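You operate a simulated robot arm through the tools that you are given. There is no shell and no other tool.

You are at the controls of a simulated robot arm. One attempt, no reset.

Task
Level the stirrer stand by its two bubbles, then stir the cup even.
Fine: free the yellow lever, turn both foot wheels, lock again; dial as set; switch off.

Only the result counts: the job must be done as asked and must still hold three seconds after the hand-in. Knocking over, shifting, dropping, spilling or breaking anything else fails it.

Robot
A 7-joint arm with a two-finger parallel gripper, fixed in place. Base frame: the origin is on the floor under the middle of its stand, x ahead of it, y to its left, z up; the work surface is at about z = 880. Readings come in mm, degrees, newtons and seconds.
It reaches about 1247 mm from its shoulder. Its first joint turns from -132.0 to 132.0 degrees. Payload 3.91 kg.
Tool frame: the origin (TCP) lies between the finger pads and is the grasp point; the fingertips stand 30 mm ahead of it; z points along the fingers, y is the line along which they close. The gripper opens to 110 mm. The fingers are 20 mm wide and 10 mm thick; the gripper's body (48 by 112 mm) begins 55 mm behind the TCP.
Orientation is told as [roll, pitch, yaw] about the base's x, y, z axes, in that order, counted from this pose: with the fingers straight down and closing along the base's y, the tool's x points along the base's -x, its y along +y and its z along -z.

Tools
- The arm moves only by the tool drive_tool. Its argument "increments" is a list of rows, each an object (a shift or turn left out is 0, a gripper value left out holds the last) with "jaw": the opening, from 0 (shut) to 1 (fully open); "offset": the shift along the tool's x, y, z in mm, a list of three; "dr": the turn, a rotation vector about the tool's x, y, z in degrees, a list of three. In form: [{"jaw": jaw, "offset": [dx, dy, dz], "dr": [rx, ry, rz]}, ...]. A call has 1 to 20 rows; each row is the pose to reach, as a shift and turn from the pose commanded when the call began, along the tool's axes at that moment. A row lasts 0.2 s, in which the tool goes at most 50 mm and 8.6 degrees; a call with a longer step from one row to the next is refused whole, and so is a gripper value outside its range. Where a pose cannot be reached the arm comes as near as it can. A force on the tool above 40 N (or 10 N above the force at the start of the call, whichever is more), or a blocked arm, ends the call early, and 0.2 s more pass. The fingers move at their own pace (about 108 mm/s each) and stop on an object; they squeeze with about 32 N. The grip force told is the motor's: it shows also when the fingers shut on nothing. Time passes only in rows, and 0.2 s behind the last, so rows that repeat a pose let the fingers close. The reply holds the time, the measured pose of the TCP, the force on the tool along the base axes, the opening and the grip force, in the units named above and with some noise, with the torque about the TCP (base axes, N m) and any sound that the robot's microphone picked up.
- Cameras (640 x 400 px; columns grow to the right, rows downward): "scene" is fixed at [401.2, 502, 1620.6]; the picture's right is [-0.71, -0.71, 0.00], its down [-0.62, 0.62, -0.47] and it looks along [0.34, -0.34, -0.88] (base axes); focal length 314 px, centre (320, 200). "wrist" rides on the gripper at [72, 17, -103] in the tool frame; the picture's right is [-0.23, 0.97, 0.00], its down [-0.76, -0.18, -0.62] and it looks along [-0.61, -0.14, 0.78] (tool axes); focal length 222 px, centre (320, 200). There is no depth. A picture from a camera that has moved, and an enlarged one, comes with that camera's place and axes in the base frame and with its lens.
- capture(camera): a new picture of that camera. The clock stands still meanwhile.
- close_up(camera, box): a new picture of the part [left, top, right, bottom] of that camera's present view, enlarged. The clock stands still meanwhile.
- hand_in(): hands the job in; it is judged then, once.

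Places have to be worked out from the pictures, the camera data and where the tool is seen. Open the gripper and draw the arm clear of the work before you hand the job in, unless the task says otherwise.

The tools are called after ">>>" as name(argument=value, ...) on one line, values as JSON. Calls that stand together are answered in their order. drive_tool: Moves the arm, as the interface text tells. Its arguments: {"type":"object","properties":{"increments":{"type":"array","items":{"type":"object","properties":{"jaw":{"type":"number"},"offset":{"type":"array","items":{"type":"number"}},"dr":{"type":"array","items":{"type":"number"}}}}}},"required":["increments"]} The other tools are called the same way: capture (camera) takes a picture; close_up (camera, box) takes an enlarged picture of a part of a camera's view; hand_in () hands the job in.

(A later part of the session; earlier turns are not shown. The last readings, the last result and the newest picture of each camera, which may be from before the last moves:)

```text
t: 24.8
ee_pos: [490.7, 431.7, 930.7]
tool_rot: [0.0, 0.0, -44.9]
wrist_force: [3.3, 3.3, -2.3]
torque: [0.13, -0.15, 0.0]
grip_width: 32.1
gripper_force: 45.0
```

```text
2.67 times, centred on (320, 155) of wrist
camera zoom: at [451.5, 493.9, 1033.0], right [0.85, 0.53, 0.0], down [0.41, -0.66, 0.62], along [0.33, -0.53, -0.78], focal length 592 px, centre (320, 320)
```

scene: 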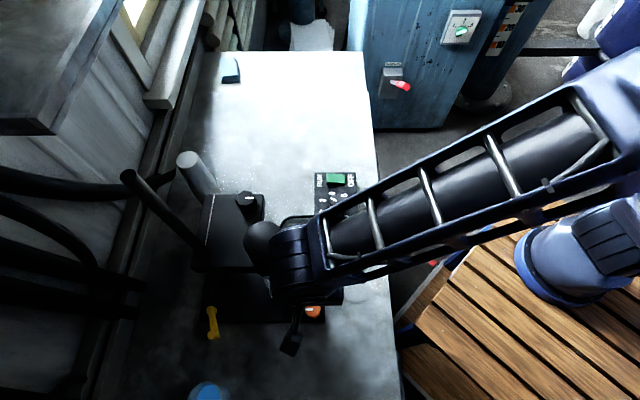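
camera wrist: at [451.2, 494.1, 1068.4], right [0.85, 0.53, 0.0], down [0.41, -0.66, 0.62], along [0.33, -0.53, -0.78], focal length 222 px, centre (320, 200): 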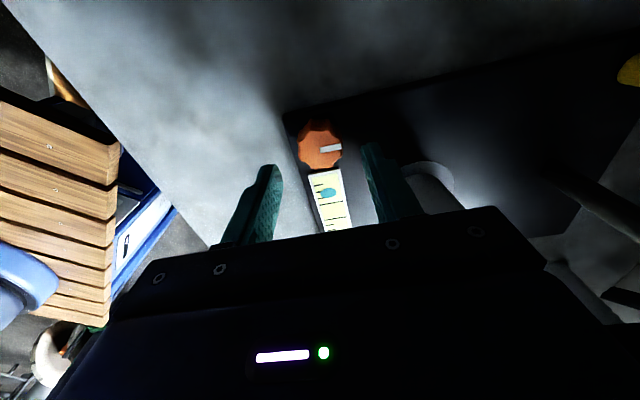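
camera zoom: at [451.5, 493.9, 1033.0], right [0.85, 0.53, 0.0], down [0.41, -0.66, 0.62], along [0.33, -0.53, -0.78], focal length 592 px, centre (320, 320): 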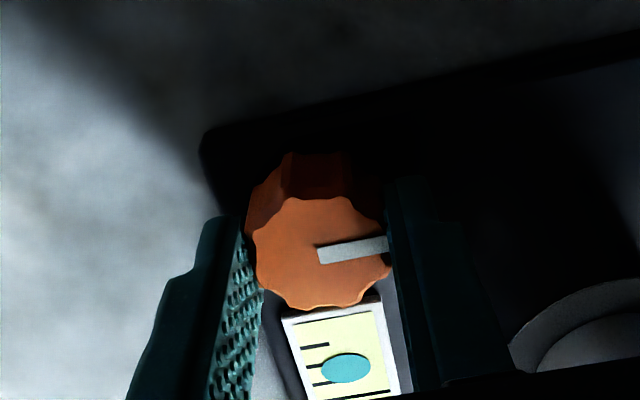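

Wheel gripped at 32 mm. I turn it 16° counter-clockwise (seen from above) to test whether it moves freely and how the bubble reacts.

>>> drive_tool(increments=[{"jaw": 0, "dr": [0, 0, -4]}, {"dr": [0, 0, -8]}, {"dr": [0, 0, -12]}, {"dr": [0, 0, -16]}, {"dr": [0, 0, -16]}])

>>> close_up(camera="wrist", box=[230, 80, 410, 230])

```text
t: 26.0
ee_pos: [491.0, 430.5, 930.2]
tool_rot: [0.0, 0.0, -28.9]
wrist_force: [23.0, 16.8, 4.9]
torque: [0.41, -0.2, -0.02]
grip_width: 32.0
gripper_force: 45.2
```

```text
2.67 times, centred on (320, 155) of wrist
camera zoom: at [435.7, 480.7, 1033.0], right [0.67, 0.74, 0.0], down [0.58, -0.53, 0.62], along [0.46, -0.42, -0.78], focal length 592 px, centre (320, 320)
```

zoom: 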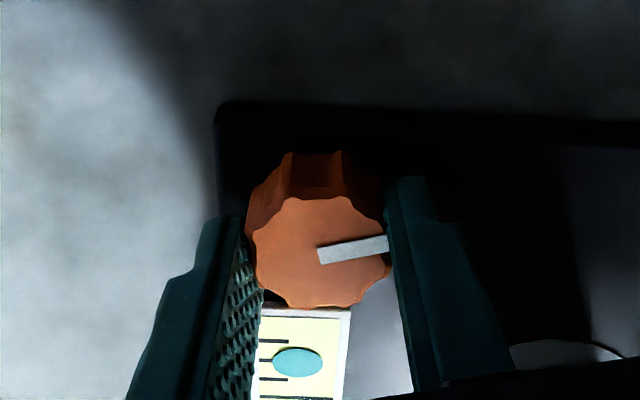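

The wheel turns freely with the lever released; the bubble changes little yet. I relieve the side load by about 1.2 mm and turn on a further 28°.

>>> drive_tool(increments=[{"jaw": 0, "offset": [-0.3, 0.6, 0], "dr": [0, 0, 0]}, {"offset": [-0.5, 1.1, 0], "dr": [0, 0, -4]}, {"offset": [-0.5, 1.1, 0], "dr": [0, 0, -10]}, {"offset": [-0.5, 1.1, 0], "dr": [0, 0, -16]}, {"offset": [-0.5, 1.1, 0], "dr": [0, 0, -22]}, {"offset": [-0.5, 1.1, 0], "dr": [0, 0, -28]}, {"offset": [-0.5, 1.1, 0], "dr": [0, 0, -28]}])

>>> close_up(camera="wrist", box=[230, 80, 410, 230])

>>> capture(camera="wrist")

```text
t: 27.6
ee_pos: [492.8, 431.9, 929.9]
tool_rot: [0.0, 0.1, -0.8]
wrist_force: [24.8, 10.4, 25.1]
torque: [0.12, -0.24, -0.02]
grip_width: 32.1
gripper_force: 45.2
```

```text
2.67 times, centred on (320, 155) of wrist
camera zoom: at [418.9, 449.5, 1032.9], right [0.24, 0.97, 0.0], down [0.76, -0.19, 0.62], along [0.61, -0.15, -0.78], focal length 592 px, centre (320, 320)
```

zoom: 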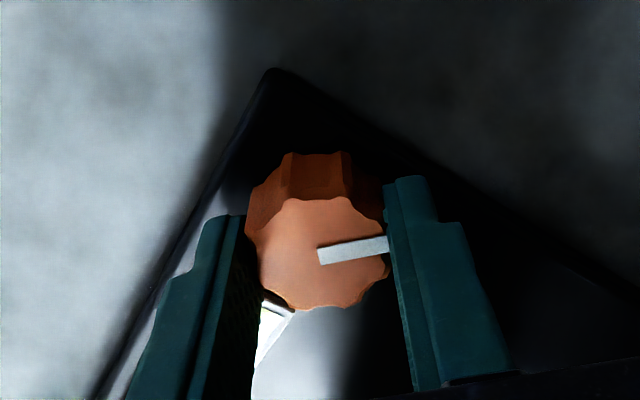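

```text
taken
camera wrist: at [418.9, 449.5, 1032.9], right [0.24, 0.97, 0.0], down [0.76, -0.19, 0.62], along [0.61, -0.15, -0.78], focal length 222 px, centre (320, 200)
```

wrist: 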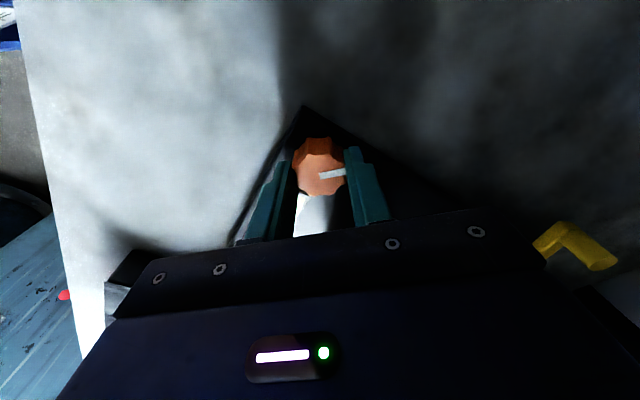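

About 44° turned counter-clockwise. I open, lift clear, and turn back to yaw −45° to read the bubble.

>>> drive_tool(increments=[{"jaw": 0.5}, {"jaw": 0.5}, {"offset": [0, 0, -20]}, {"offset": [0, 0, -50], "dr": [0, 0, 8]}, {"offset": [0, 0, -80], "dr": [0, 0, 16]}, {"offset": [0, 0, -110], "dr": [0, 0, 24]}, {"offset": [0, 0, -110], "dr": [0, 0, 32]}, {"offset": [0, 0, -110], "dr": [0, 0, 40]}, {"offset": [0, 0, -110], "dr": [0, 0, 44]}, {"offset": [0, 0, -110], "dr": [0, 0, 44]}])

>>> close_up(camera="wrist", box=[290, 130, 360, 230])

>>> close_up(camera="wrist", box=[270, 80, 400, 230])

```text
t: 29.8
ee_pos: [491.0, 431.6, 1041.1]
tool_rot: [-0.1, 0.0, -45.0]
wrist_force: [-0.4, -0.1, 0.2]
torque: [0.02, 0.0, 0.03]
grip_width: 54.9
gripper_force: 0.0
```

```text
4.00 times, centred on (325, 180) of wrist
camera zoom: at [451.1, 494.0, 1143.1], right [0.85, 0.53, 0.0], down [0.41, -0.66, 0.62], along [0.33, -0.53, -0.78], focal length 888 px, centre (300, 280)
```

zoom: 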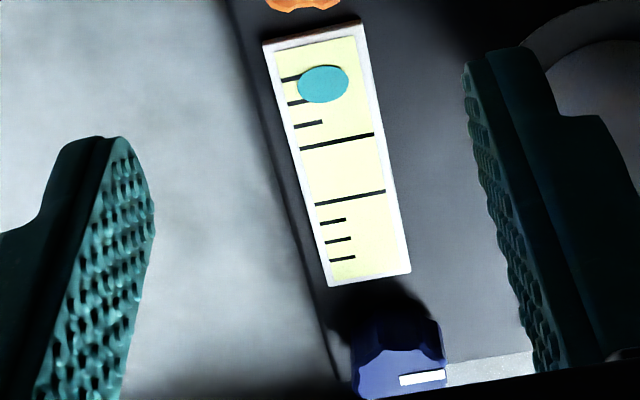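

```text
2.67 times, centred on (335, 155) of wrist
camera zoom: at [451.1, 494.0, 1143.1], right [0.85, 0.53, 0.0], down [0.41, -0.66, 0.62], along [0.33, -0.53, -0.78], focal length 592 px, centre (280, 320)
```

zoom: 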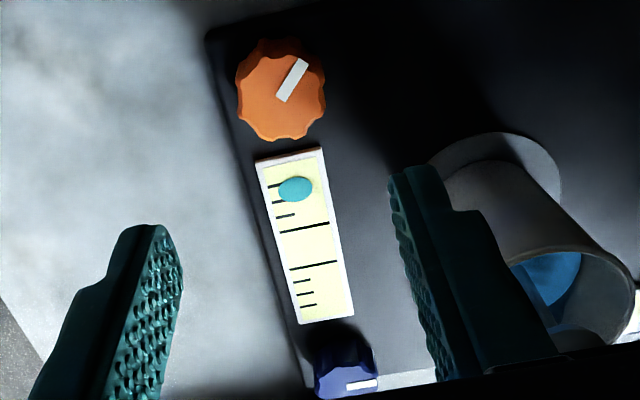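

44° counter-clockwise drove bubble A further toward orange (−1.19 → −1.50 line-gaps), so clockwise lowers that corner. Before deciding the split I need vial B: I go up and around the handle's end to above the blue wheel (about (600,321)) at yaw +45°, which should look along vial B.

>>> drive_tool(increments=[{"jaw": 0.5, "offset": [1.4, -17, -44], "dr": [0, 0, -8]}, {"offset": [-7.8, -43.1, -84], "dr": [0, 0, -16]}, {"offset": [-33.2, -74.2, -104], "dr": [0, 0, -24]}, {"offset": [-67.9, -100.4, -109], "dr": [0, 0, -32]}, {"offset": [-109.6, -103.9, -109], "dr": [0, 0, -40]}, {"offset": [-147.1, -87.7, -109], "dr": [0, 0, -48]}, {"offset": [-162.6, -58, -104], "dr": [0, 0, -56]}, {"offset": [-162.6, -25.5, -84], "dr": [0, 0, -64]}, {"offset": [-154.9, -0.7, -59], "dr": [0, 0, -72]}, {"offset": [-154.9, -0.7, -59], "dr": [0, 0, -80]}, {"offset": [-154.9, -0.7, -59], "dr": [0, 0, -88]}, {"offset": [-154.9, -0.7, -59], "dr": [0, 0, -90]}, {"offset": [-154.9, -0.7, -59], "dr": [0, 0, -90]}])

>>> capture(camera="wrist")

>>> capture(camera="scene")

```text
t: 32.6
ee_pos: [599.2, 321.6, 1097.1]
tool_rot: [-0.1, -0.1, 45.2]
wrist_force: [0.2, 0.3, -0.3]
torque: [-0.01, 0.02, -0.03]
grip_width: 55.0
gripper_force: 0.0
```

```text
taken
camera wrist: at [536.1, 282.6, 1201.0], right [-0.53, 0.85, 0.0], down [0.66, 0.41, 0.62], along [0.53, 0.33, -0.78], focal length 222 px, centre (320, 200)
```

wrist: 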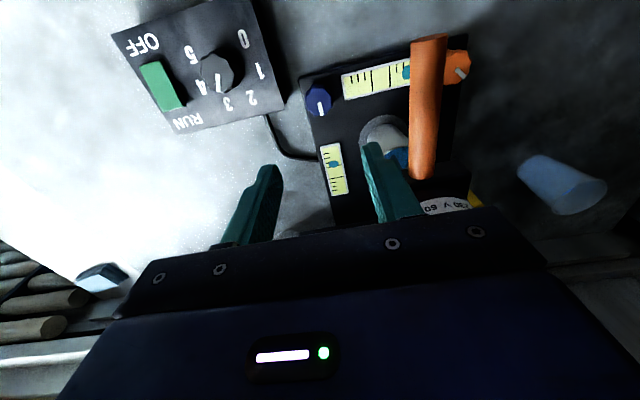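

```text
taken
```

scene: 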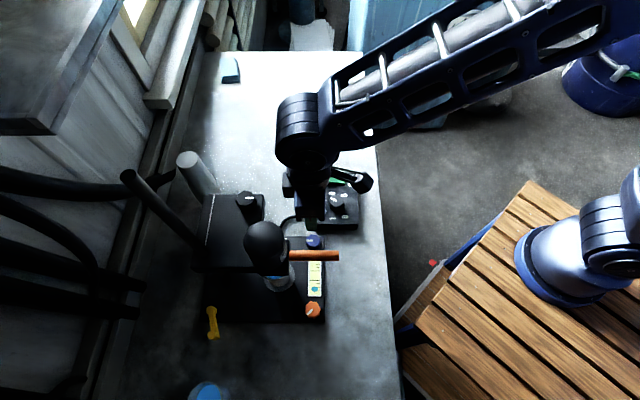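

An excellent view: both vials, the blue wheel and the control box. I zoom on each.

>>> close_up(camera="wrist", box=[300, 70, 370, 215])

>>> close_up(camera="wrist", box=[310, 135, 355, 200])

>>> close_up(camera="wrist", box=[105, 0, 290, 140])

>>> close_up(camera="scene", box=[280, 220, 340, 330])

```text
2.76 times, centred on (335, 142) of wrist
camera zoom: at [536.1, 282.6, 1201.0], right [-0.53, 0.85, 0.0], down [0.66, 0.41, 0.62], along [0.53, 0.33, -0.78], focal length 613 px, centre (279, 359)
```

zoom: 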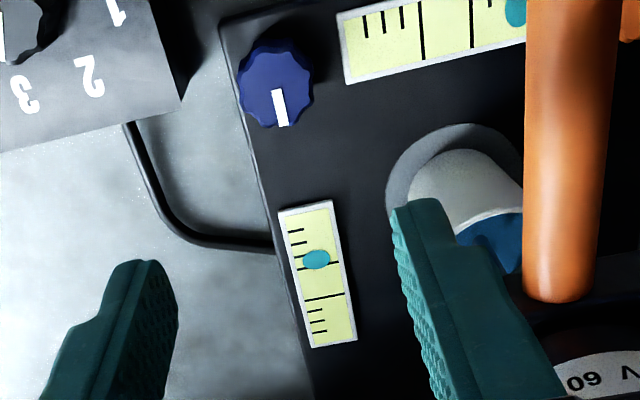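

```text
6.15 times, centred on (332, 168) of wrist
camera zoom: at [536.1, 282.6, 1201.0], right [-0.53, 0.85, 0.0], down [0.66, 0.41, 0.62], along [0.53, 0.33, -0.78], focal length 1367 px, centre (243, 400)
```

zoom: 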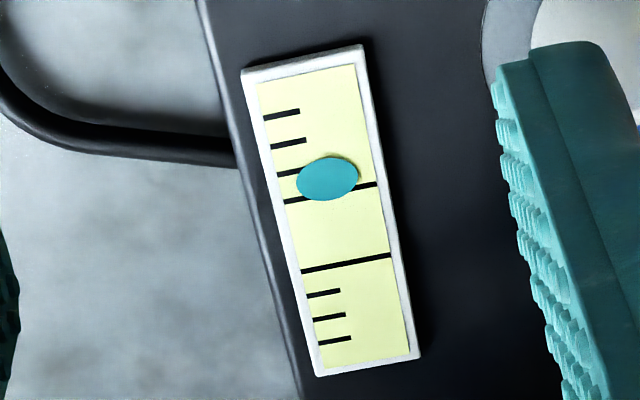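

```text
2.86 times, centred on (198, 70) of wrist
camera zoom: at [536.1, 282.6, 1201.0], right [-0.53, 0.85, 0.0], down [0.66, 0.41, 0.62], along [0.53, 0.33, -0.78], focal length 635 px, centre (670, 571)
```

zoom: 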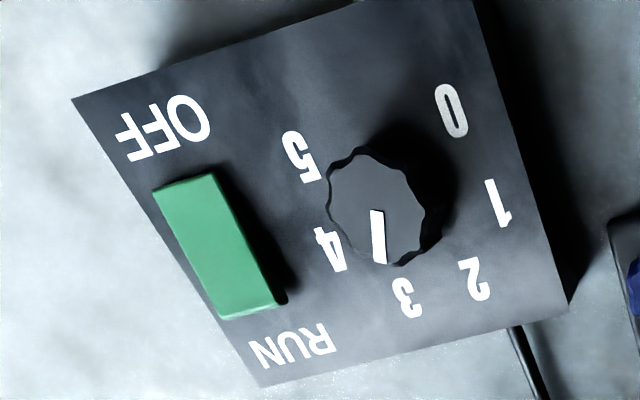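

```text
3.64 times, centred on (310, 275) of scene
camera zoom: at [401.2, 502.0, 1620.6], right [-0.71, -0.71, 0.0], down [-0.62, 0.62, -0.47], along [0.34, -0.34, -0.88], focal length 1140 px, centre (356, -73)
```

zoom: 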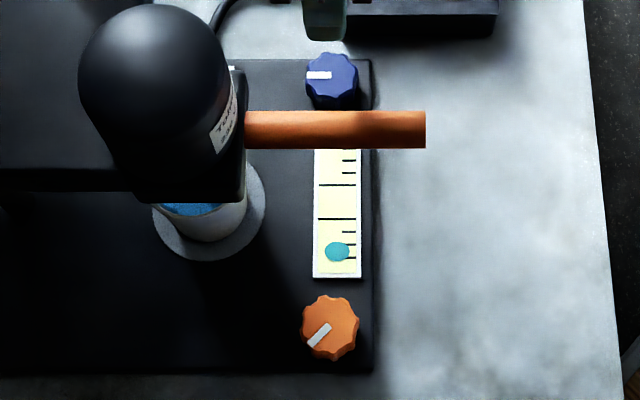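

Vial B's bubble sits 0.72 gaps toward the wheels, so the front is high, and A is 1.50 gaps toward orange: turning orange clockwise fixes both. Dial stands at 3 and stays. I fly back around the handle to hover over the orange wheel (now judged at about (489.5,433.5), top ≈925) at yaw +5°.

>>> drive_tool(increments=[{"jaw": 0.5, "offset": [25, -8.3, -26], "dr": [0, 0, 5]}, {"offset": [58.9, -6.9, -49], "dr": [0, 0, 10]}, {"offset": [90.7, 10.8, -51], "dr": [0, 0, 15]}, {"offset": [104.2, 48.3, -51], "dr": [0, 0, 20]}, {"offset": [98.5, 89.3, -51], "dr": [0, 0, 25]}, {"offset": [73.8, 124, -49], "dr": [0, 0, 30]}, {"offset": [41.9, 148.7, -36], "dr": [0, 0, 35]}, {"offset": [13.6, 157.2, -6], "dr": [0, 0, 40]}, {"offset": [-1.3, 157.3, 34], "dr": [0, 0, 40]}, {"offset": [-1.3, 157.3, 69], "dr": [0, 0, 40]}, {"offset": [-1.3, 157.3, 89], "dr": [0, 0, 40]}, {"offset": [-1.3, 157.3, 89], "dr": [0, 0, 40]}])

>>> capture(camera="wrist")

>>> close_up(camera="wrist", box=[230, 60, 410, 230])

```text
t: 35.2
ee_pos: [492.0, 435.5, 1010.0]
tool_rot: [0.0, 0.0, 5.0]
wrist_force: [-0.3, 0.1, -0.3]
torque: [-0.01, 0.0, 0.0]
grip_width: 55.0
gripper_force: 0.1
```

```text
taken
camera wrist: at [417.0, 445.1, 1112.3], right [0.14, 0.99, 0.0], down [0.77, -0.11, 0.62], along [0.62, -0.09, -0.78], focal length 222 px, centre (320, 200)
```

wrist: 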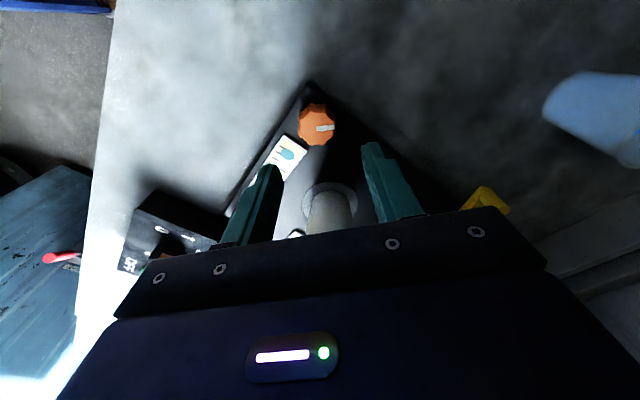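

```text
2.35 times, centred on (320, 145) of wrist
camera zoom: at [417.0, 445.1, 1112.3], right [0.14, 0.99, 0.0], down [0.77, -0.11, 0.62], along [0.62, -0.09, -0.78], focal length 523 px, centre (320, 329)
```

zoom: 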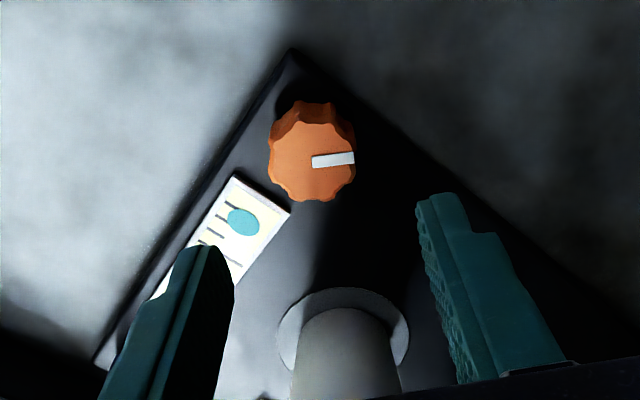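

Triangulating from both views the wheel centre is about (490,432.3). I shift slightly, descend to TCP z≈930 and grip.

>>> drive_tool(increments=[{"jaw": 0.5, "offset": [1.2, -1.9, 25]}, {"offset": [1.2, -1.9, 50]}, {"offset": [1.2, -1.9, 70]}, {"offset": [1.2, -1.9, 80]}, {"jaw": 0, "offset": [1.2, -1.9, 80]}, {"jaw": 0, "offset": [1.2, -1.9, 80]}, {"jaw": 0, "offset": [1.2, -1.9, 80]}])

>>> close_up(camera="wrist", box=[230, 60, 410, 230])

```text
t: 36.8
ee_pos: [489.3, 431.9, 928.7]
tool_rot: [0.0, -0.1, 4.9]
wrist_force: [1.3, 4.0, -8.1]
torque: [0.7, -0.49, -0.01]
grip_width: 32.8
gripper_force: 45.3
```

```text
2.35 times, centred on (320, 145) of wrist
camera zoom: at [415.7, 442.0, 1031.6], right [0.14, 0.99, 0.0], down [0.77, -0.11, 0.62], along [0.62, -0.09, -0.78], focal length 523 px, centre (320, 329)
```

zoom: 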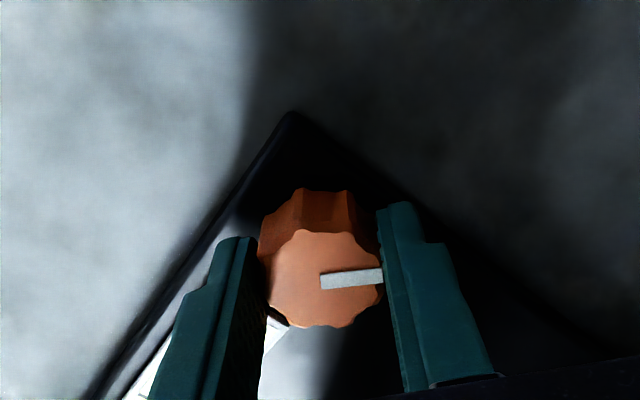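

Gripped. I turn clockwise (positive about tool z) 48° and check the forces.

>>> drive_tool(increments=[{"jaw": 0, "dr": [0, 0, 8]}, {"dr": [0, 0, 16]}, {"dr": [0, 0, 24]}, {"dr": [0, 0, 32]}, {"dr": [0, 0, 40]}, {"dr": [0, 0, 48]}, {"dr": [0, 0, 48]}])

>>> close_up(camera="wrist", box=[230, 60, 410, 230])

```text
t: 38.4
ee_pos: [489.5, 431.7, 928.2]
tool_rot: [0.1, -0.1, -43.1]
wrist_force: [7.4, 11.8, -13.6]
torque: [0.1, -0.46, 0.03]
grip_width: 32.1
gripper_force: 44.9
stopped in row 7: the force on the tool passed its limit at 41 N (the readings are from after the stop); the commanded pose is now the measured one
```

```text
2.35 times, centred on (320, 145) of wrist
camera zoom: at [447.2, 494.5, 1032.0], right [0.83, 0.56, 0.0], down [0.43, -0.65, 0.62], along [0.35, -0.52, -0.78], focal length 523 px, centre (320, 329)
```

zoom: 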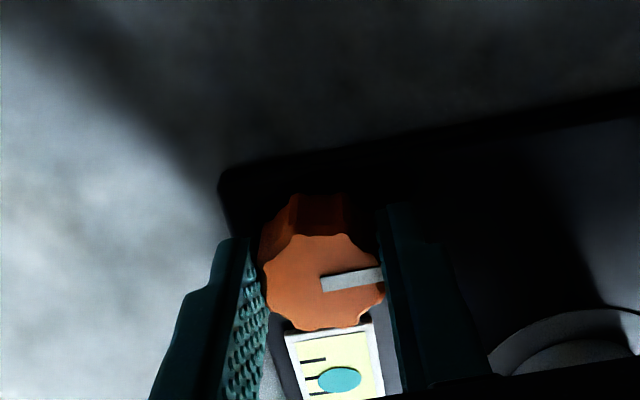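

The force limit tripped at the end mostly because the wheel sinks with the clockwise turn (−z pull). I follow it down while turning another 48°.

>>> drive_tool(increments=[{"jaw": 0, "offset": [0.2, 0.5, 0.6], "dr": [0, 0, 0]}, {"offset": [0.2, 0.5, 0.8], "dr": [0, 0, 8]}, {"offset": [0.2, 0.5, 1.0], "dr": [0, 0, 16]}, {"offset": [0.2, 0.5, 1.2], "dr": [0, 0, 24]}, {"offset": [0.2, 0.5, 1.4], "dr": [0, 0, 32]}, {"offset": [0.2, 0.5, 1.6], "dr": [0, 0, 40]}, {"offset": [0.2, 0.5, 1.8], "dr": [0, 0, 48]}, {"offset": [0.2, 0.5, 1.8], "dr": [0, 0, 48]}])

>>> close_up(camera="wrist", box=[230, 60, 410, 230])

```text
t: 39.9
ee_pos: [490.4, 434.2, 929.1]
tool_rot: [0.2, 0.3, -85.2]
wrist_force: [6.6, 10.5, -12.2]
torque: [0.29, 0.24, 0.01]
grip_width: 32.1
gripper_force: 45.2
stopped in row 7: the force on the tool passed its limit at 41 N (the readings are from after the stop); the commanded pose is now the measured one
```

```text
2.35 times, centred on (320, 145) of wrist
camera zoom: at [500.1, 507.2, 1032.4], right [0.99, -0.15, 0.0], down [-0.12, -0.78, 0.62], along [-0.09, -0.61, -0.79], focal length 523 px, centre (320, 329)
```

zoom: 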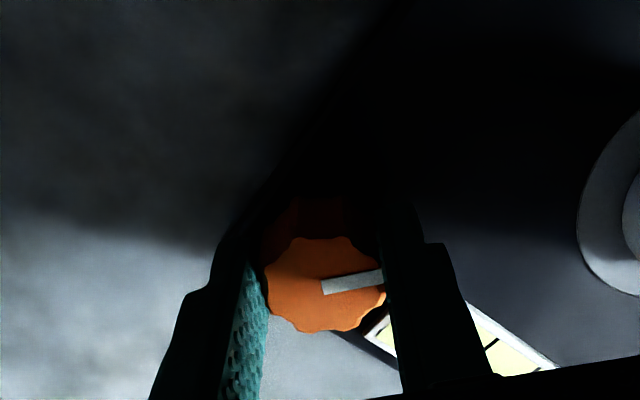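

About 90° clockwise done. I open, lift and swing to yaw −45° to read bubble A.

>>> drive_tool(increments=[{"jaw": 0.5}, {"jaw": 0.5}, {"offset": [0, 0, -20]}, {"offset": [0, 0, -50], "dr": [0, 0, -8]}, {"offset": [0, 0, -80], "dr": [0, 0, -16]}, {"offset": [0, 0, -110], "dr": [0, 0, -24]}, {"offset": [0, 0, -110], "dr": [0, 0, -32]}, {"offset": [0, 0, -110], "dr": [0, 0, -40]}, {"offset": [0, 0, -110], "dr": [0, 0, -40]}])

>>> close_up(camera="wrist", box=[290, 130, 360, 230])

>>> close_up(camera="wrist", box=[270, 80, 400, 230])

```text
t: 41.9
ee_pos: [488.4, 433.7, 1040.4]
tool_rot: [0.2, 0.2, -45.1]
wrist_force: [0.2, 0.0, 0.3]
torque: [0.02, -0.02, 0.02]
grip_width: 55.1
gripper_force: 0.0
```

```text
4.00 times, centred on (325, 180) of wrist
camera zoom: at [449.1, 496.5, 1143.0], right [0.85, 0.53, 0.01], down [0.41, -0.67, 0.62], along [0.33, -0.53, -0.78], focal length 888 px, centre (300, 280)
```

zoom: 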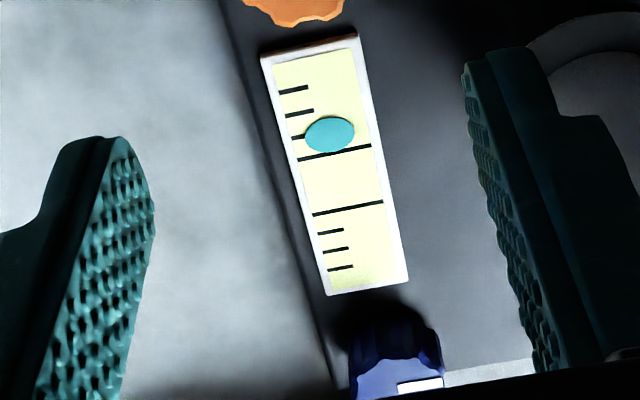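

```text
2.67 times, centred on (335, 155) of wrist
camera zoom: at [449.1, 496.5, 1143.0], right [0.85, 0.53, 0.01], down [0.41, -0.67, 0.62], along [0.33, -0.53, -0.78], focal length 592 px, centre (280, 320)
```

zoom: 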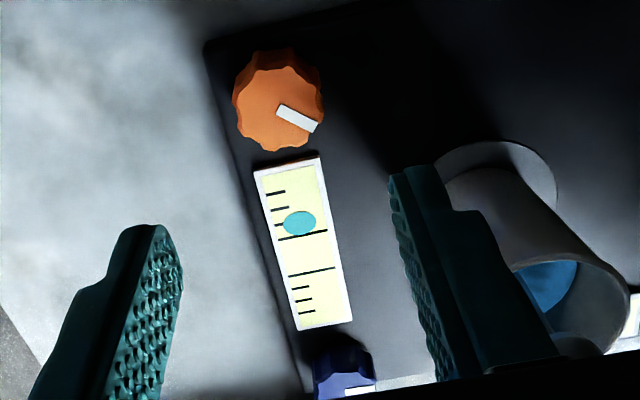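

A is now at −0.82 gaps (0.0075 gaps per degree), so about 109° more clockwise is needed. I turn back to yaw +5°, re-centre on (489.5,432), descend and regrip.

>>> drive_tool(increments=[{"jaw": 0.5, "offset": [-1.3, -1.3, 0], "dr": [0, 0, -8]}, {"offset": [-1.3, -1.3, 0], "dr": [0, 0, -16]}, {"offset": [-1.3, -1.3, 10], "dr": [0, 0, -24]}, {"offset": [-1.3, -1.3, 30], "dr": [0, 0, -32]}, {"offset": [-1.3, -1.3, 50], "dr": [0, 0, -40]}, {"offset": [-1.3, -1.3, 70], "dr": [0, 0, -48]}, {"offset": [-1.3, -1.3, 90], "dr": [0, 0, -50]}, {"offset": [-1.3, -1.3, 105], "dr": [0, 0, -50]}, {"offset": [-1.3, -1.3, 110], "dr": [0, 0, -50]}, {"offset": [-1.3, -1.3, 110], "dr": [0, 0, -50]}])

>>> drive_tool(increments=[{"jaw": 0}, {"jaw": 0}, {"jaw": 0}])

>>> close_up(camera="wrist", box=[230, 60, 410, 230])

```text
t: 44.1
ee_pos: [489.5, 431.2, 929.4]
tool_rot: [0.3, -0.2, 4.8]
wrist_force: [0.7, -0.8, 0.2]
torque: [-0.01, 0.03, 0.0]
grip_width: 54.9
gripper_force: 0.0
```

```text
t: 44.9
ee_pos: [489.3, 432.1, 930.4]
tool_rot: [0.3, -0.2, 4.8]
wrist_force: [-0.9, -17.4, 1.1]
torque: [-1.07, 0.01, -0.03]
grip_width: 34.0
gripper_force: 45.1
```

```text
2.35 times, centred on (320, 145) of wrist
camera zoom: at [414.9, 442.0, 1032.3], right [0.15, 0.99, 0.0], down [0.77, -0.12, 0.62], along [0.62, -0.09, -0.78], focal length 523 px, centre (320, 329)
```

zoom: 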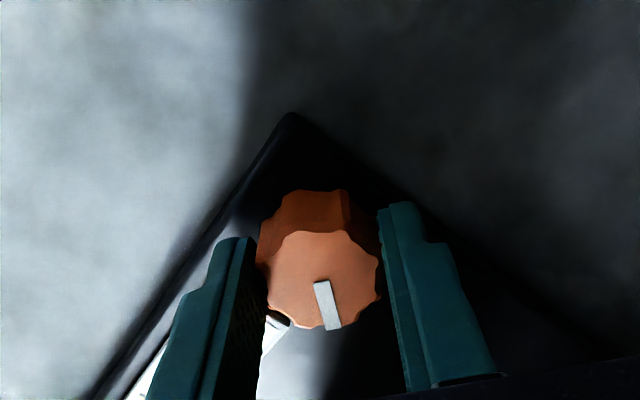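

Gripped with −17 N along y; I relieve by 0.8 mm and turn clockwise 24° to watch how the loads develop.

>>> drive_tool(increments=[{"jaw": 0, "offset": [0, -0.8, 0]}, {"offset": [0, -0.8, 0.1], "dr": [0, 0, 8]}, {"offset": [0, -0.8, 0.2], "dr": [0, 0, 16]}, {"offset": [0, -0.8, 0.3], "dr": [0, 0, 24]}, {"offset": [0, -0.8, 0.3], "dr": [0, 0, 24]}])

```text
t: 46.1
ee_pos: [489.8, 432.5, 929.7]
tool_rot: [0.3, -0.1, -19.2]
wrist_force: [-9.2, 2.2, 6.3]
torque: [-0.56, 0.01, -0.02]
grip_width: 33.8
gripper_force: 44.7
```

Loads are small. I continue clockwise by 32°.

>>> drive_tool(increments=[{"jaw": 0, "offset": [0.3, 0, 0.1], "dr": [0, 0, 8]}, {"offset": [0.3, 0, 0.2], "dr": [0, 0, 16]}, {"offset": [0.3, 0, 0.3], "dr": [0, 0, 24]}, {"offset": [0.3, 0, 0.4], "dr": [0, 0, 32]}, {"offset": [0.3, 0, 0.4], "dr": [0, 0, 32]}])

```text
t: 47.3
ee_pos: [490.3, 431.8, 930.0]
tool_rot: [0.4, 0.2, -51.3]
wrist_force: [-0.9, 19.8, 7.7]
torque: [0.16, 0.43, -0.01]
grip_width: 33.7
gripper_force: 45.2
```

A +20 N y load appears; I shift 0.8 mm that way and continue 32°.

>>> drive_tool(increments=[{"jaw": 0, "offset": [0.5, 0.4, -0.2], "dr": [0, 0, 0]}, {"offset": [0.8, 0.6, -0.2], "dr": [0, 0, 8]}, {"offset": [0.9, 0.8, -0.2], "dr": [0, 0, 16]}, {"offset": [1.0, 1.0, -0.1], "dr": [0, 0, 24]}, {"offset": [1.0, 1.2, 0], "dr": [0, 0, 32]}, {"offset": [1.0, 1.2, 0], "dr": [0, 0, 32]}])

```text
t: 48.7
ee_pos: [490.4, 432.5, 929.4]
tool_rot: [0.3, 0.3, -83.2]
wrist_force: [3.4, 30.0, 12.7]
torque: [0.93, 0.54, 0.02]
grip_width: 33.7
gripper_force: 44.9
```

88° done this grip. I relieve 1.3 mm along +y and turn the last 20°.

>>> drive_tool(increments=[{"jaw": 0, "offset": [0.7, 0.1, -0.3], "dr": [0, 0, 0]}, {"offset": [1.3, 0.25, -0.5], "dr": [0, 0, 4]}, {"offset": [1.5, 0.3, -0.5], "dr": [0, 0, 12]}, {"offset": [1.7, 0.4, -0.5], "dr": [0, 0, 20]}, {"offset": [1.7, 0.4, -0.5], "dr": [0, 0, 20]}])

```text
t: 49.9
ee_pos: [491.1, 433.3, 929.0]
tool_rot: [0.1, 0.3, -103.3]
wrist_force: [20.5, 6.8, 21.2]
torque: [-0.14, -0.24, 0.02]
grip_width: 33.6
gripper_force: 45.1
```

108° done; I release, lift, and swing to yaw −45° to read bubble A again.

>>> drive_tool(increments=[{"jaw": 0.5}, {"jaw": 0.5}, {"offset": [0, 0, -20]}, {"offset": [0, 0, -50], "dr": [0, 0, -8]}, {"offset": [0, 0, -80], "dr": [0, 0, -16]}, {"offset": [0, 0, -110], "dr": [0, 0, -24]}, {"offset": [0, 0, -110], "dr": [0, 0, -32]}, {"offset": [0, 0, -110], "dr": [0, 0, -40]}, {"offset": [0, 0, -110], "dr": [0, 0, -48]}, {"offset": [0, 0, -110], "dr": [0, 0, -56]}, {"offset": [0, 0, -110], "dr": [0, 0, -58]}, {"offset": [0, 0, -110], "dr": [0, 0, -58]}])

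>>> close_up(camera="wrist", box=[290, 130, 360, 230])

>>> close_up(camera="wrist", box=[270, 80, 400, 230])

```text
t: 52.5
ee_pos: [491.2, 433.2, 1039.0]
tool_rot: [0.3, 0.1, -45.1]
wrist_force: [-0.6, -0.3, 0.3]
torque: [-0.01, 0.0, 0.02]
grip_width: 54.8
gripper_force: 0.1
```

```text
4.00 times, centred on (325, 180) of wrist
camera zoom: at [449.7, 496.4, 1142.6], right [0.85, 0.53, 0.01], down [0.41, -0.67, 0.62], along [0.33, -0.53, -0.78], focal length 888 px, centre (300, 280)
```

zoom: 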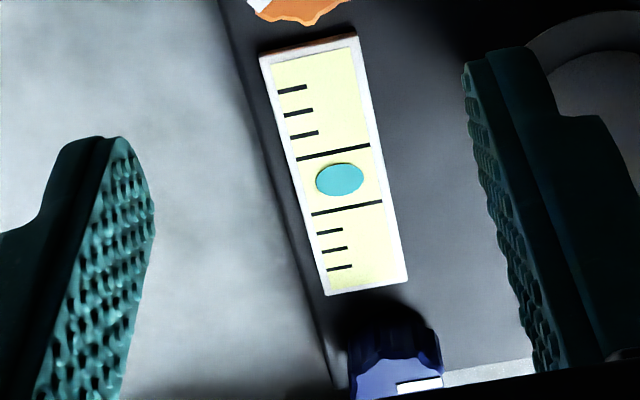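

```text
2.67 times, centred on (335, 155) of wrist
camera zoom: at [449.7, 496.4, 1142.6], right [0.85, 0.53, 0.01], down [0.41, -0.67, 0.62], along [0.33, -0.53, -0.78], focal length 592 px, centre (280, 320)
```

zoom: 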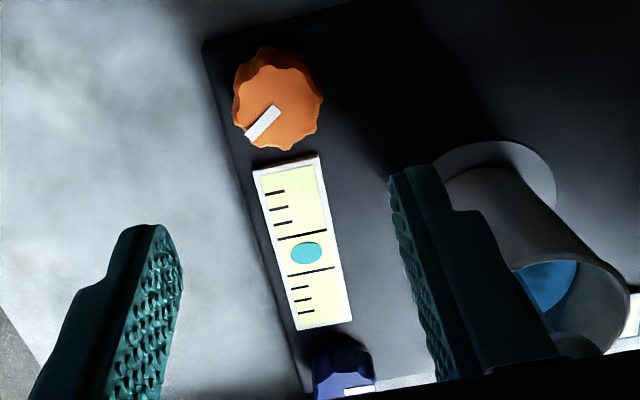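

Bubble A is dead centre. I fly around to the blue-side viewing pose to read vial B.

>>> drive_tool(increments=[{"jaw": 0.5, "offset": [1.4, -17, -44], "dr": [0, 0, -8]}, {"offset": [-7.8, -43.1, -84], "dr": [0, 0, -16]}, {"offset": [-33.2, -74.2, -104], "dr": [0, 0, -24]}, {"offset": [-67.9, -100.4, -109], "dr": [0, 0, -32]}, {"offset": [-109.6, -103.9, -109], "dr": [0, 0, -40]}, {"offset": [-147.1, -87.7, -109], "dr": [0, 0, -48]}, {"offset": [-162.6, -58, -104], "dr": [0, 0, -56]}, {"offset": [-162.6, -25.5, -84], "dr": [0, 0, -64]}, {"offset": [-156.8, -2.6, -59], "dr": [0, 0, -72]}, {"offset": [-156.8, -2.6, -59], "dr": [0, 0, -80]}, {"offset": [-156.8, -2.6, -59], "dr": [0, 0, -88]}, {"offset": [-156.8, -2.6, -59], "dr": [0, 0, -90]}, {"offset": [-156.8, -2.6, -59], "dr": [0, 0, -90]}])

>>> close_up(camera="wrist", box=[300, 70, 370, 215])

>>> close_up(camera="wrist", box=[310, 135, 355, 200])

>>> close_up(camera="scene", box=[280, 220, 340, 330])

```text
t: 55.3
ee_pos: [598.3, 319.5, 1098.3]
tool_rot: [0.1, -0.3, 44.8]
wrist_force: [0.2, -0.4, -0.4]
torque: [-0.02, -0.01, -0.02]
grip_width: 55.0
gripper_force: 0.0
```

```text
2.76 times, centred on (335, 142) of wrist
camera zoom: at [534.2, 280.6, 1200.7], right [-0.53, 0.85, 0.0], down [0.66, 0.41, 0.63], along [0.53, 0.33, -0.78], focal length 613 px, centre (279, 359)
```

zoom: 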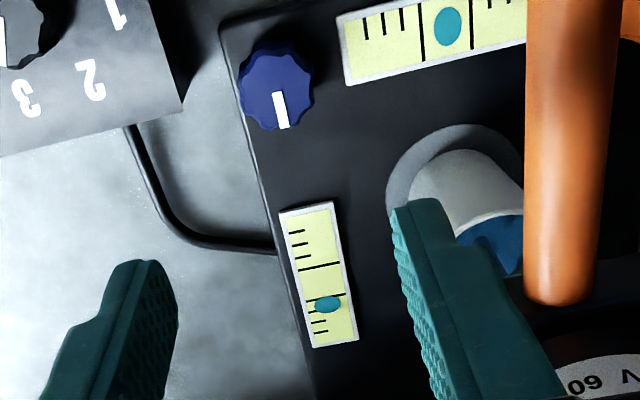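

```text
6.15 times, centred on (332, 168) of wrist
camera zoom: at [534.2, 280.6, 1200.7], right [-0.53, 0.85, 0.0], down [0.66, 0.41, 0.63], along [0.53, 0.33, -0.78], focal length 1367 px, centre (243, 400)
```

zoom: 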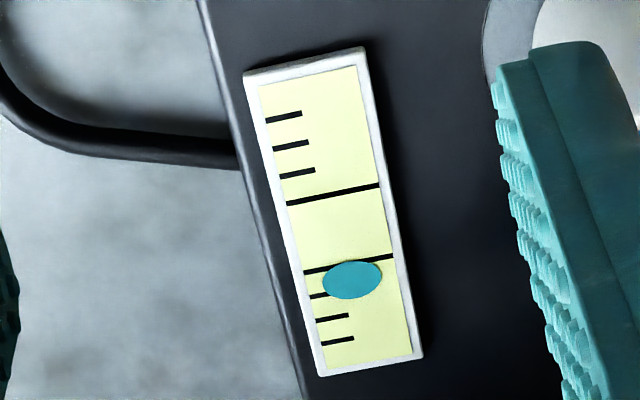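

```text
3.64 times, centred on (310, 275) of scene
camera zoom: at [401.2, 502.0, 1620.6], right [-0.71, -0.71, 0.0], down [-0.62, 0.62, -0.47], along [0.34, -0.34, -0.88], focal length 1140 px, centre (356, -73)
```

zoom: 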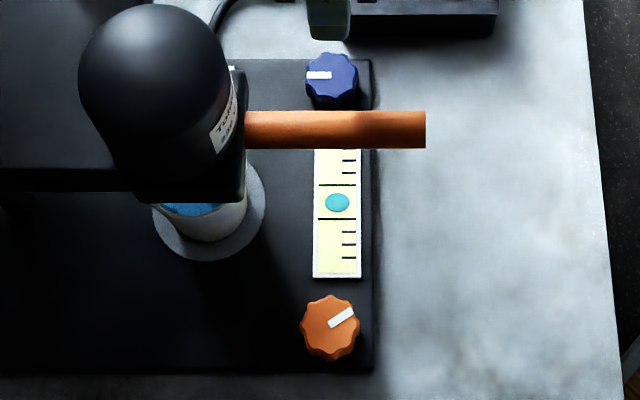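

B jumped to +0.73 gaps (198° of orange gave +1.45), A is at ≈0. By symmetry both wheels need about 50° counter-clockwise. Blue's centre is about (599.8,319.6); I rotate to yaw 20° and descend to check.

>>> drive_tool(increments=[{"jaw": 0.5, "offset": [-0.3, -0.8, 40], "dr": [0, 0, 8]}, {"offset": [-0.3, -0.8, 80], "dr": [0, 0, 16]}, {"offset": [-0.3, -0.8, 115], "dr": [0, 0, 25]}, {"offset": [-0.3, -0.8, 130], "dr": [0, 0, 25]}, {"offset": [-0.3, -0.8, 130], "dr": [0, 0, 25]}])

>>> close_up(camera="wrist", box=[230, 60, 410, 230])

```text
refused: row 3 steps farther than a row can; nothing moved
```

```text
2.35 times, centred on (320, 145) of wrist
camera zoom: at [534.2, 280.6, 1200.7], right [-0.53, 0.85, 0.0], down [0.66, 0.41, 0.63], along [0.53, 0.33, -0.78], focal length 523 px, centre (320, 329)
```

zoom: 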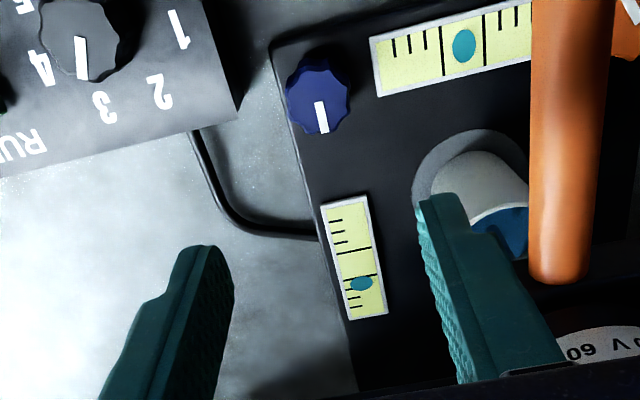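

A rotation step exceeded 8.6°; I repeat with smaller turns.

>>> drive_tool(increments=[{"jaw": 0.5, "offset": [-0.3, -0.8, 40], "dr": [0, 0, 8]}, {"offset": [-0.3, -0.8, 80], "dr": [0, 0, 16]}, {"offset": [-0.3, -0.8, 115], "dr": [0, 0, 24]}, {"offset": [-0.3, -0.8, 130], "dr": [0, 0, 25]}, {"offset": [-0.3, -0.8, 130], "dr": [0, 0, 25]}])

>>> close_up(camera="wrist", box=[230, 60, 410, 230])

```text
t: 56.5
ee_pos: [598.8, 320.4, 969.3]
tool_rot: [0.2, -0.4, 19.8]
wrist_force: [0.1, 0.1, 0.2]
torque: [0.01, -0.02, 0.02]
grip_width: 54.9
gripper_force: 0.0
```

```text
2.35 times, centred on (320, 145) of wrist
camera zoom: at [524.0, 312.1, 1072.0], right [-0.12, 0.99, 0.0], down [0.77, 0.09, 0.63], along [0.62, 0.08, -0.78], focal length 523 px, centre (320, 329)
```

zoom: 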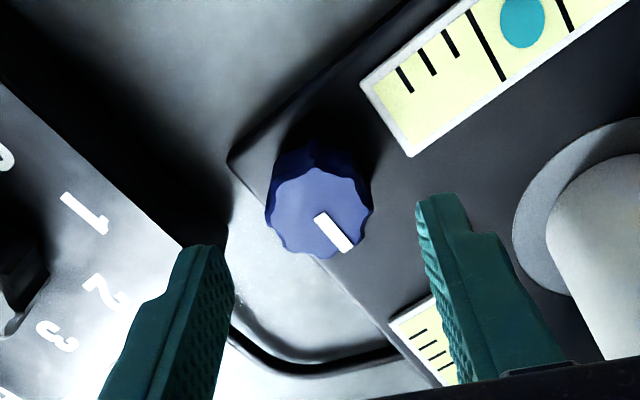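

Blue centre is confirmed at about (599.2,320.2). The control box edge is only ~40 mm from the wheel axis on one side, so I narrow the opening to ~46 mm, then descend to z≈930 and grip.

>>> drive_tool(increments=[{"jaw": 0.42}, {"jaw": 0.42, "offset": [0, 0, 15]}, {"offset": [0, 0, 28]}, {"offset": [0, 0, 36]}, {"offset": [0, 0, 39]}, {"offset": [0, 0, 39]}])

>>> drive_tool(increments=[{"jaw": 0}, {"jaw": 0}, {"jaw": 0}])

>>> close_up(camera="wrist", box=[230, 60, 410, 230])

```text
t: 57.9
ee_pos: [598.6, 321.8, 929.7]
tool_rot: [0.3, -0.3, 19.8]
wrist_force: [0.0, -0.6, 0.0]
torque: [-0.01, -0.02, 0.01]
grip_width: 46.0
gripper_force: 0.0
```

```text
t: 58.7
ee_pos: [598.8, 320.4, 929.4]
tool_rot: [0.3, -0.2, 19.8]
wrist_force: [-0.1, -0.1, -2.9]
torque: [-0.5, -0.18, -0.01]
grip_width: 33.0
gripper_force: 44.9
```

```text
2.35 times, centred on (320, 145) of wrist
camera zoom: at [524.1, 311.5, 1031.6], right [-0.12, 0.99, 0.0], down [0.77, 0.09, 0.63], along [0.62, 0.08, -0.78], focal length 523 px, centre (320, 329)
```

zoom: 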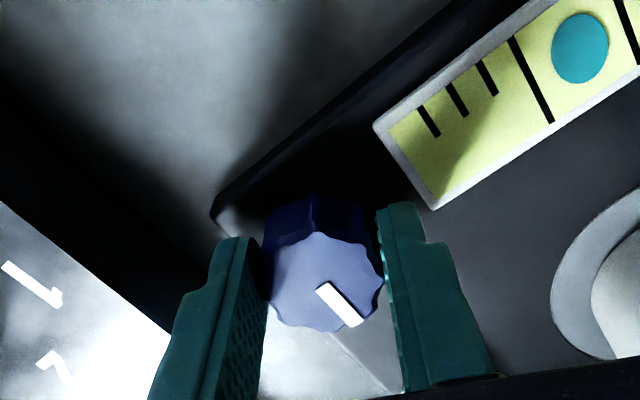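

Gripped at 33 mm. I turn blue counter-clockwise 24° to verify its sign.

>>> drive_tool(increments=[{"jaw": 0, "dr": [0, 0, -6]}, {"dr": [0, 0, -12]}, {"dr": [0, 0, -18]}, {"dr": [0, 0, -24]}, {"dr": [0, 0, -24]}])

>>> close_up(camera="wrist", box=[230, 60, 410, 230])

>>> close_up(camera="scene", box=[280, 220, 340, 330])

```text
t: 59.9
ee_pos: [600.0, 319.9, 929.2]
tool_rot: [0.2, -0.3, 43.9]
wrist_force: [-10.9, -13.3, -0.8]
torque: [-0.66, -0.17, -0.02]
grip_width: 33.0
gripper_force: 45.5
```

```text
2.35 times, centred on (320, 145) of wrist
camera zoom: at [534.6, 281.5, 1031.6], right [-0.51, 0.86, 0.0], down [0.67, 0.4, 0.63], along [0.54, 0.32, -0.78], focal length 523 px, centre (320, 329)
```

zoom: 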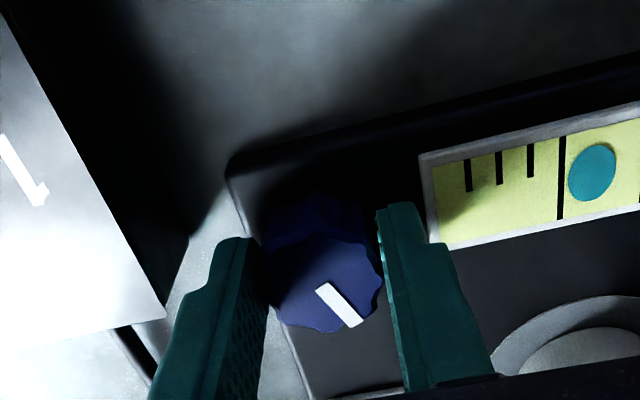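

```text
3.64 times, centred on (310, 275) of scene
camera zoom: at [401.2, 502.0, 1620.6], right [-0.71, -0.71, 0.0], down [-0.62, 0.62, -0.47], along [0.34, -0.34, -0.88], focal length 1140 px, centre (356, -73)
```

zoom: 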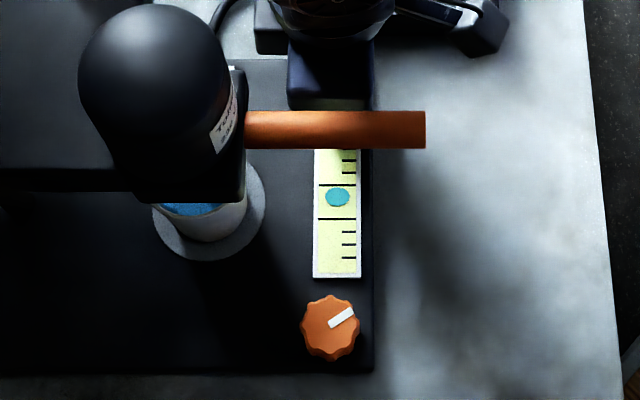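

Scene view of vial A shows the bubble moved −0.17 gap toward blue, so counter-clockwise raises the blue corner, as for orange. I continue 26° more.

>>> drive_tool(increments=[{"jaw": 0, "offset": [0.4, 0, 0], "dr": [0, 0, 0]}, {"offset": [0.8, 0, 0], "dr": [0, 0, -6]}, {"offset": [0.9, 0, 0], "dr": [0, 0, -13]}, {"offset": [1.0, 0, 0], "dr": [0, 0, -20]}, {"offset": [1.0, 0, 0], "dr": [0, 0, -26]}, {"offset": [1.0, 0, 0], "dr": [0, 0, -26]}])

>>> close_up(camera="scene", box=[280, 220, 340, 330])

>>> close_up(camera="wrist", box=[230, 60, 410, 230])

```text
t: 61.3
ee_pos: [600.5, 319.6, 928.7]
tool_rot: [-0.1, -0.3, 69.7]
wrist_force: [11.4, -16.2, -16.9]
torque: [-0.25, 0.07, 0.02]
grip_width: 33.0
gripper_force: 45.3
```

```text
3.64 times, centred on (310, 275) of scene
camera zoom: at [401.2, 502.0, 1620.6], right [-0.71, -0.71, 0.0], down [-0.62, 0.62, -0.47], along [0.34, -0.34, -0.88], focal length 1140 px, centre (356, -73)
```

zoom: 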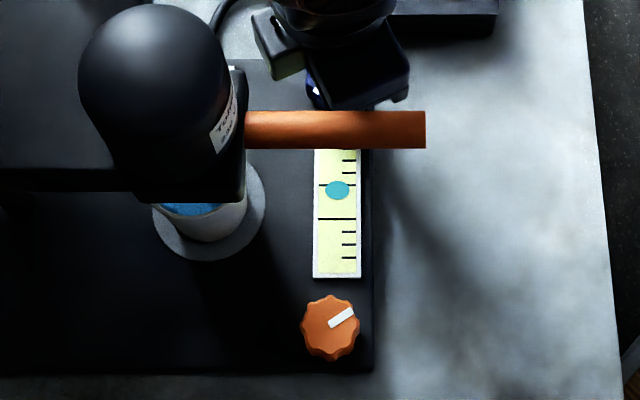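

```text
2.35 times, centred on (320, 145) of wrist
camera zoom: at [558.4, 256.8, 1031.5], right [-0.84, 0.55, 0.0], down [0.43, 0.65, 0.63], along [0.34, 0.52, -0.78], focal length 523 px, centre (320, 329)
```

zoom: 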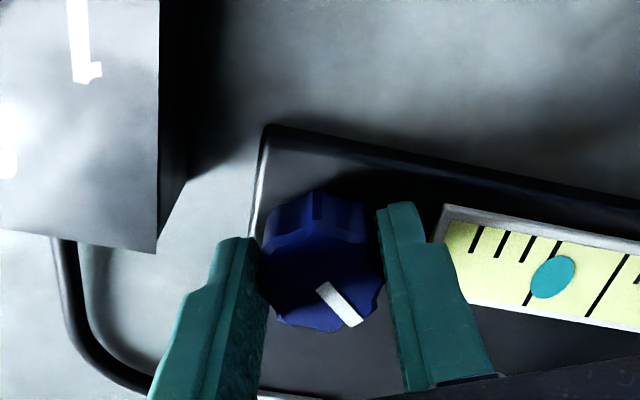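

A now stands at −0.35 gap toward blue, as planned. I open, lift, and return to yaw 45° to read vial B.

>>> drive_tool(increments=[{"jaw": 0.42}, {"jaw": 0.42}, {"offset": [0, 0, -20]}, {"offset": [0, 0, -60], "dr": [0, 0, 8]}, {"offset": [0, 0, -105], "dr": [0, 0, 16]}, {"offset": [0, 0, -150], "dr": [0, 0, 24]}, {"offset": [0, 0, -170], "dr": [0, 0, 25]}, {"offset": [0, 0, -170], "dr": [0, 0, 25]}])

>>> close_up(camera="wrist", box=[310, 135, 355, 200])

>>> close_up(camera="wrist", box=[300, 70, 370, 215])

```text
t: 63.1
ee_pos: [598.5, 319.2, 1100.5]
tool_rot: [0.0, -0.3, 44.7]
wrist_force: [0.7, -0.1, 0.0]
torque: [0.0, -0.03, -0.01]
grip_width: 46.3
gripper_force: 0.0
```

```text
6.15 times, centred on (332, 168) of wrist
camera zoom: at [533.5, 280.5, 1203.1], right [-0.52, 0.85, 0.0], down [0.66, 0.41, 0.63], along [0.53, 0.33, -0.78], focal length 1367 px, centre (243, 400)
```

zoom: 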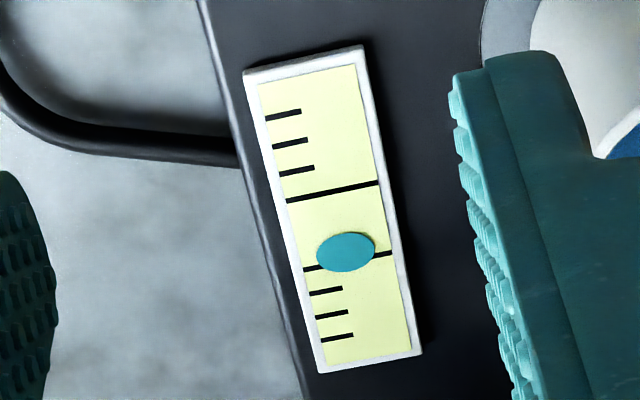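

```text
2.76 times, centred on (335, 142) of wrist
camera zoom: at [533.5, 280.5, 1203.1], right [-0.52, 0.85, 0.0], down [0.66, 0.41, 0.63], along [0.53, 0.33, -0.78], focal length 613 px, centre (279, 359)
```

zoom: 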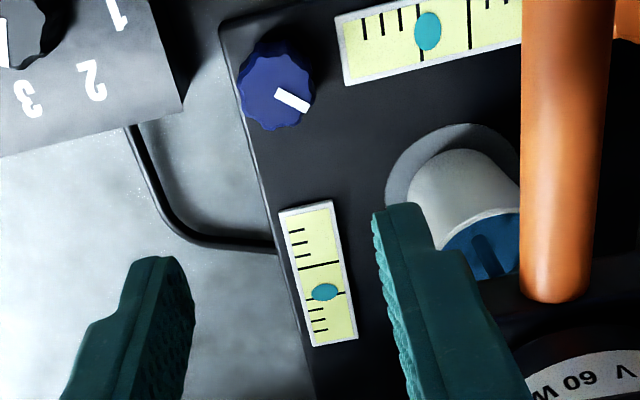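

B is +0.37, A is −0.35: exactly halfway, so orange needs about 48° counter-clockwise. I fly back around to the orange wheel, arriving at yaw −70°.

>>> drive_tool(increments=[{"jaw": 0.5, "offset": [25, -8.3, -26], "dr": [0, 0, 8]}, {"offset": [58.9, -6.9, -49], "dr": [0, 0, 16]}, {"offset": [90.7, 10.8, -51], "dr": [0, 0, 24]}, {"offset": [104.2, 48.3, -51], "dr": [0, 0, 32]}, {"offset": [98.5, 89.3, -51], "dr": [0, 0, 40]}, {"offset": [73.8, 124, -49], "dr": [0, 0, 48]}, {"offset": [41.9, 148.7, -36], "dr": [0, 0, 56]}, {"offset": [13.6, 157.2, -6], "dr": [0, 0, 64]}, {"offset": [-2.2, 156.8, 34], "dr": [0, 0, 72]}, {"offset": [-2.2, 156.8, 60], "dr": [0, 0, 80]}, {"offset": [-2.2, 156.8, 60], "dr": [0, 0, 88]}, {"offset": [-2.2, 156.8, 60], "dr": [0, 0, 96]}, {"offset": [-2.2, 156.8, 60], "dr": [0, 0, 104]}, {"offset": [-2.2, 156.8, 60], "dr": [0, 0, 112]}, {"offset": [-2.2, 156.8, 60], "dr": [0, 0, 115]}, {"offset": [-2.2, 156.8, 60], "dr": [0, 0, 115]}])

>>> close_up(camera="wrist", box=[230, 60, 410, 230])

```text
t: 66.5
ee_pos: [490.2, 433.0, 1038.5]
tool_rot: [0.3, 0.2, -70.3]
wrist_force: [0.4, -0.5, 0.1]
torque: [0.0, 0.05, 0.0]
grip_width: 54.9
gripper_force: 0.0
```

```text
2.35 times, centred on (320, 145) of wrist
camera zoom: at [480.4, 506.1, 1142.8], right [0.99, 0.11, 0.0], down [0.09, -0.78, 0.62], along [0.07, -0.62, -0.78], focal length 523 px, centre (320, 329)
```

zoom: 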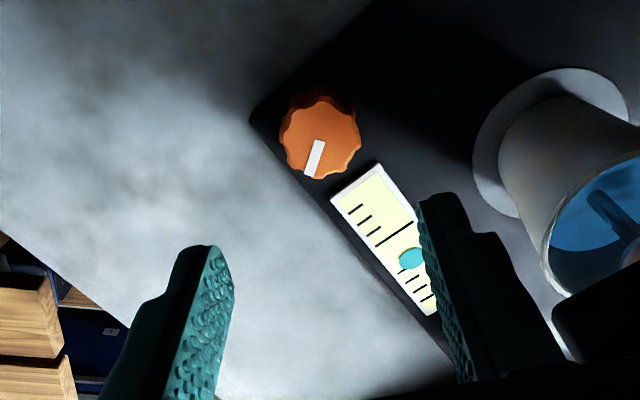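

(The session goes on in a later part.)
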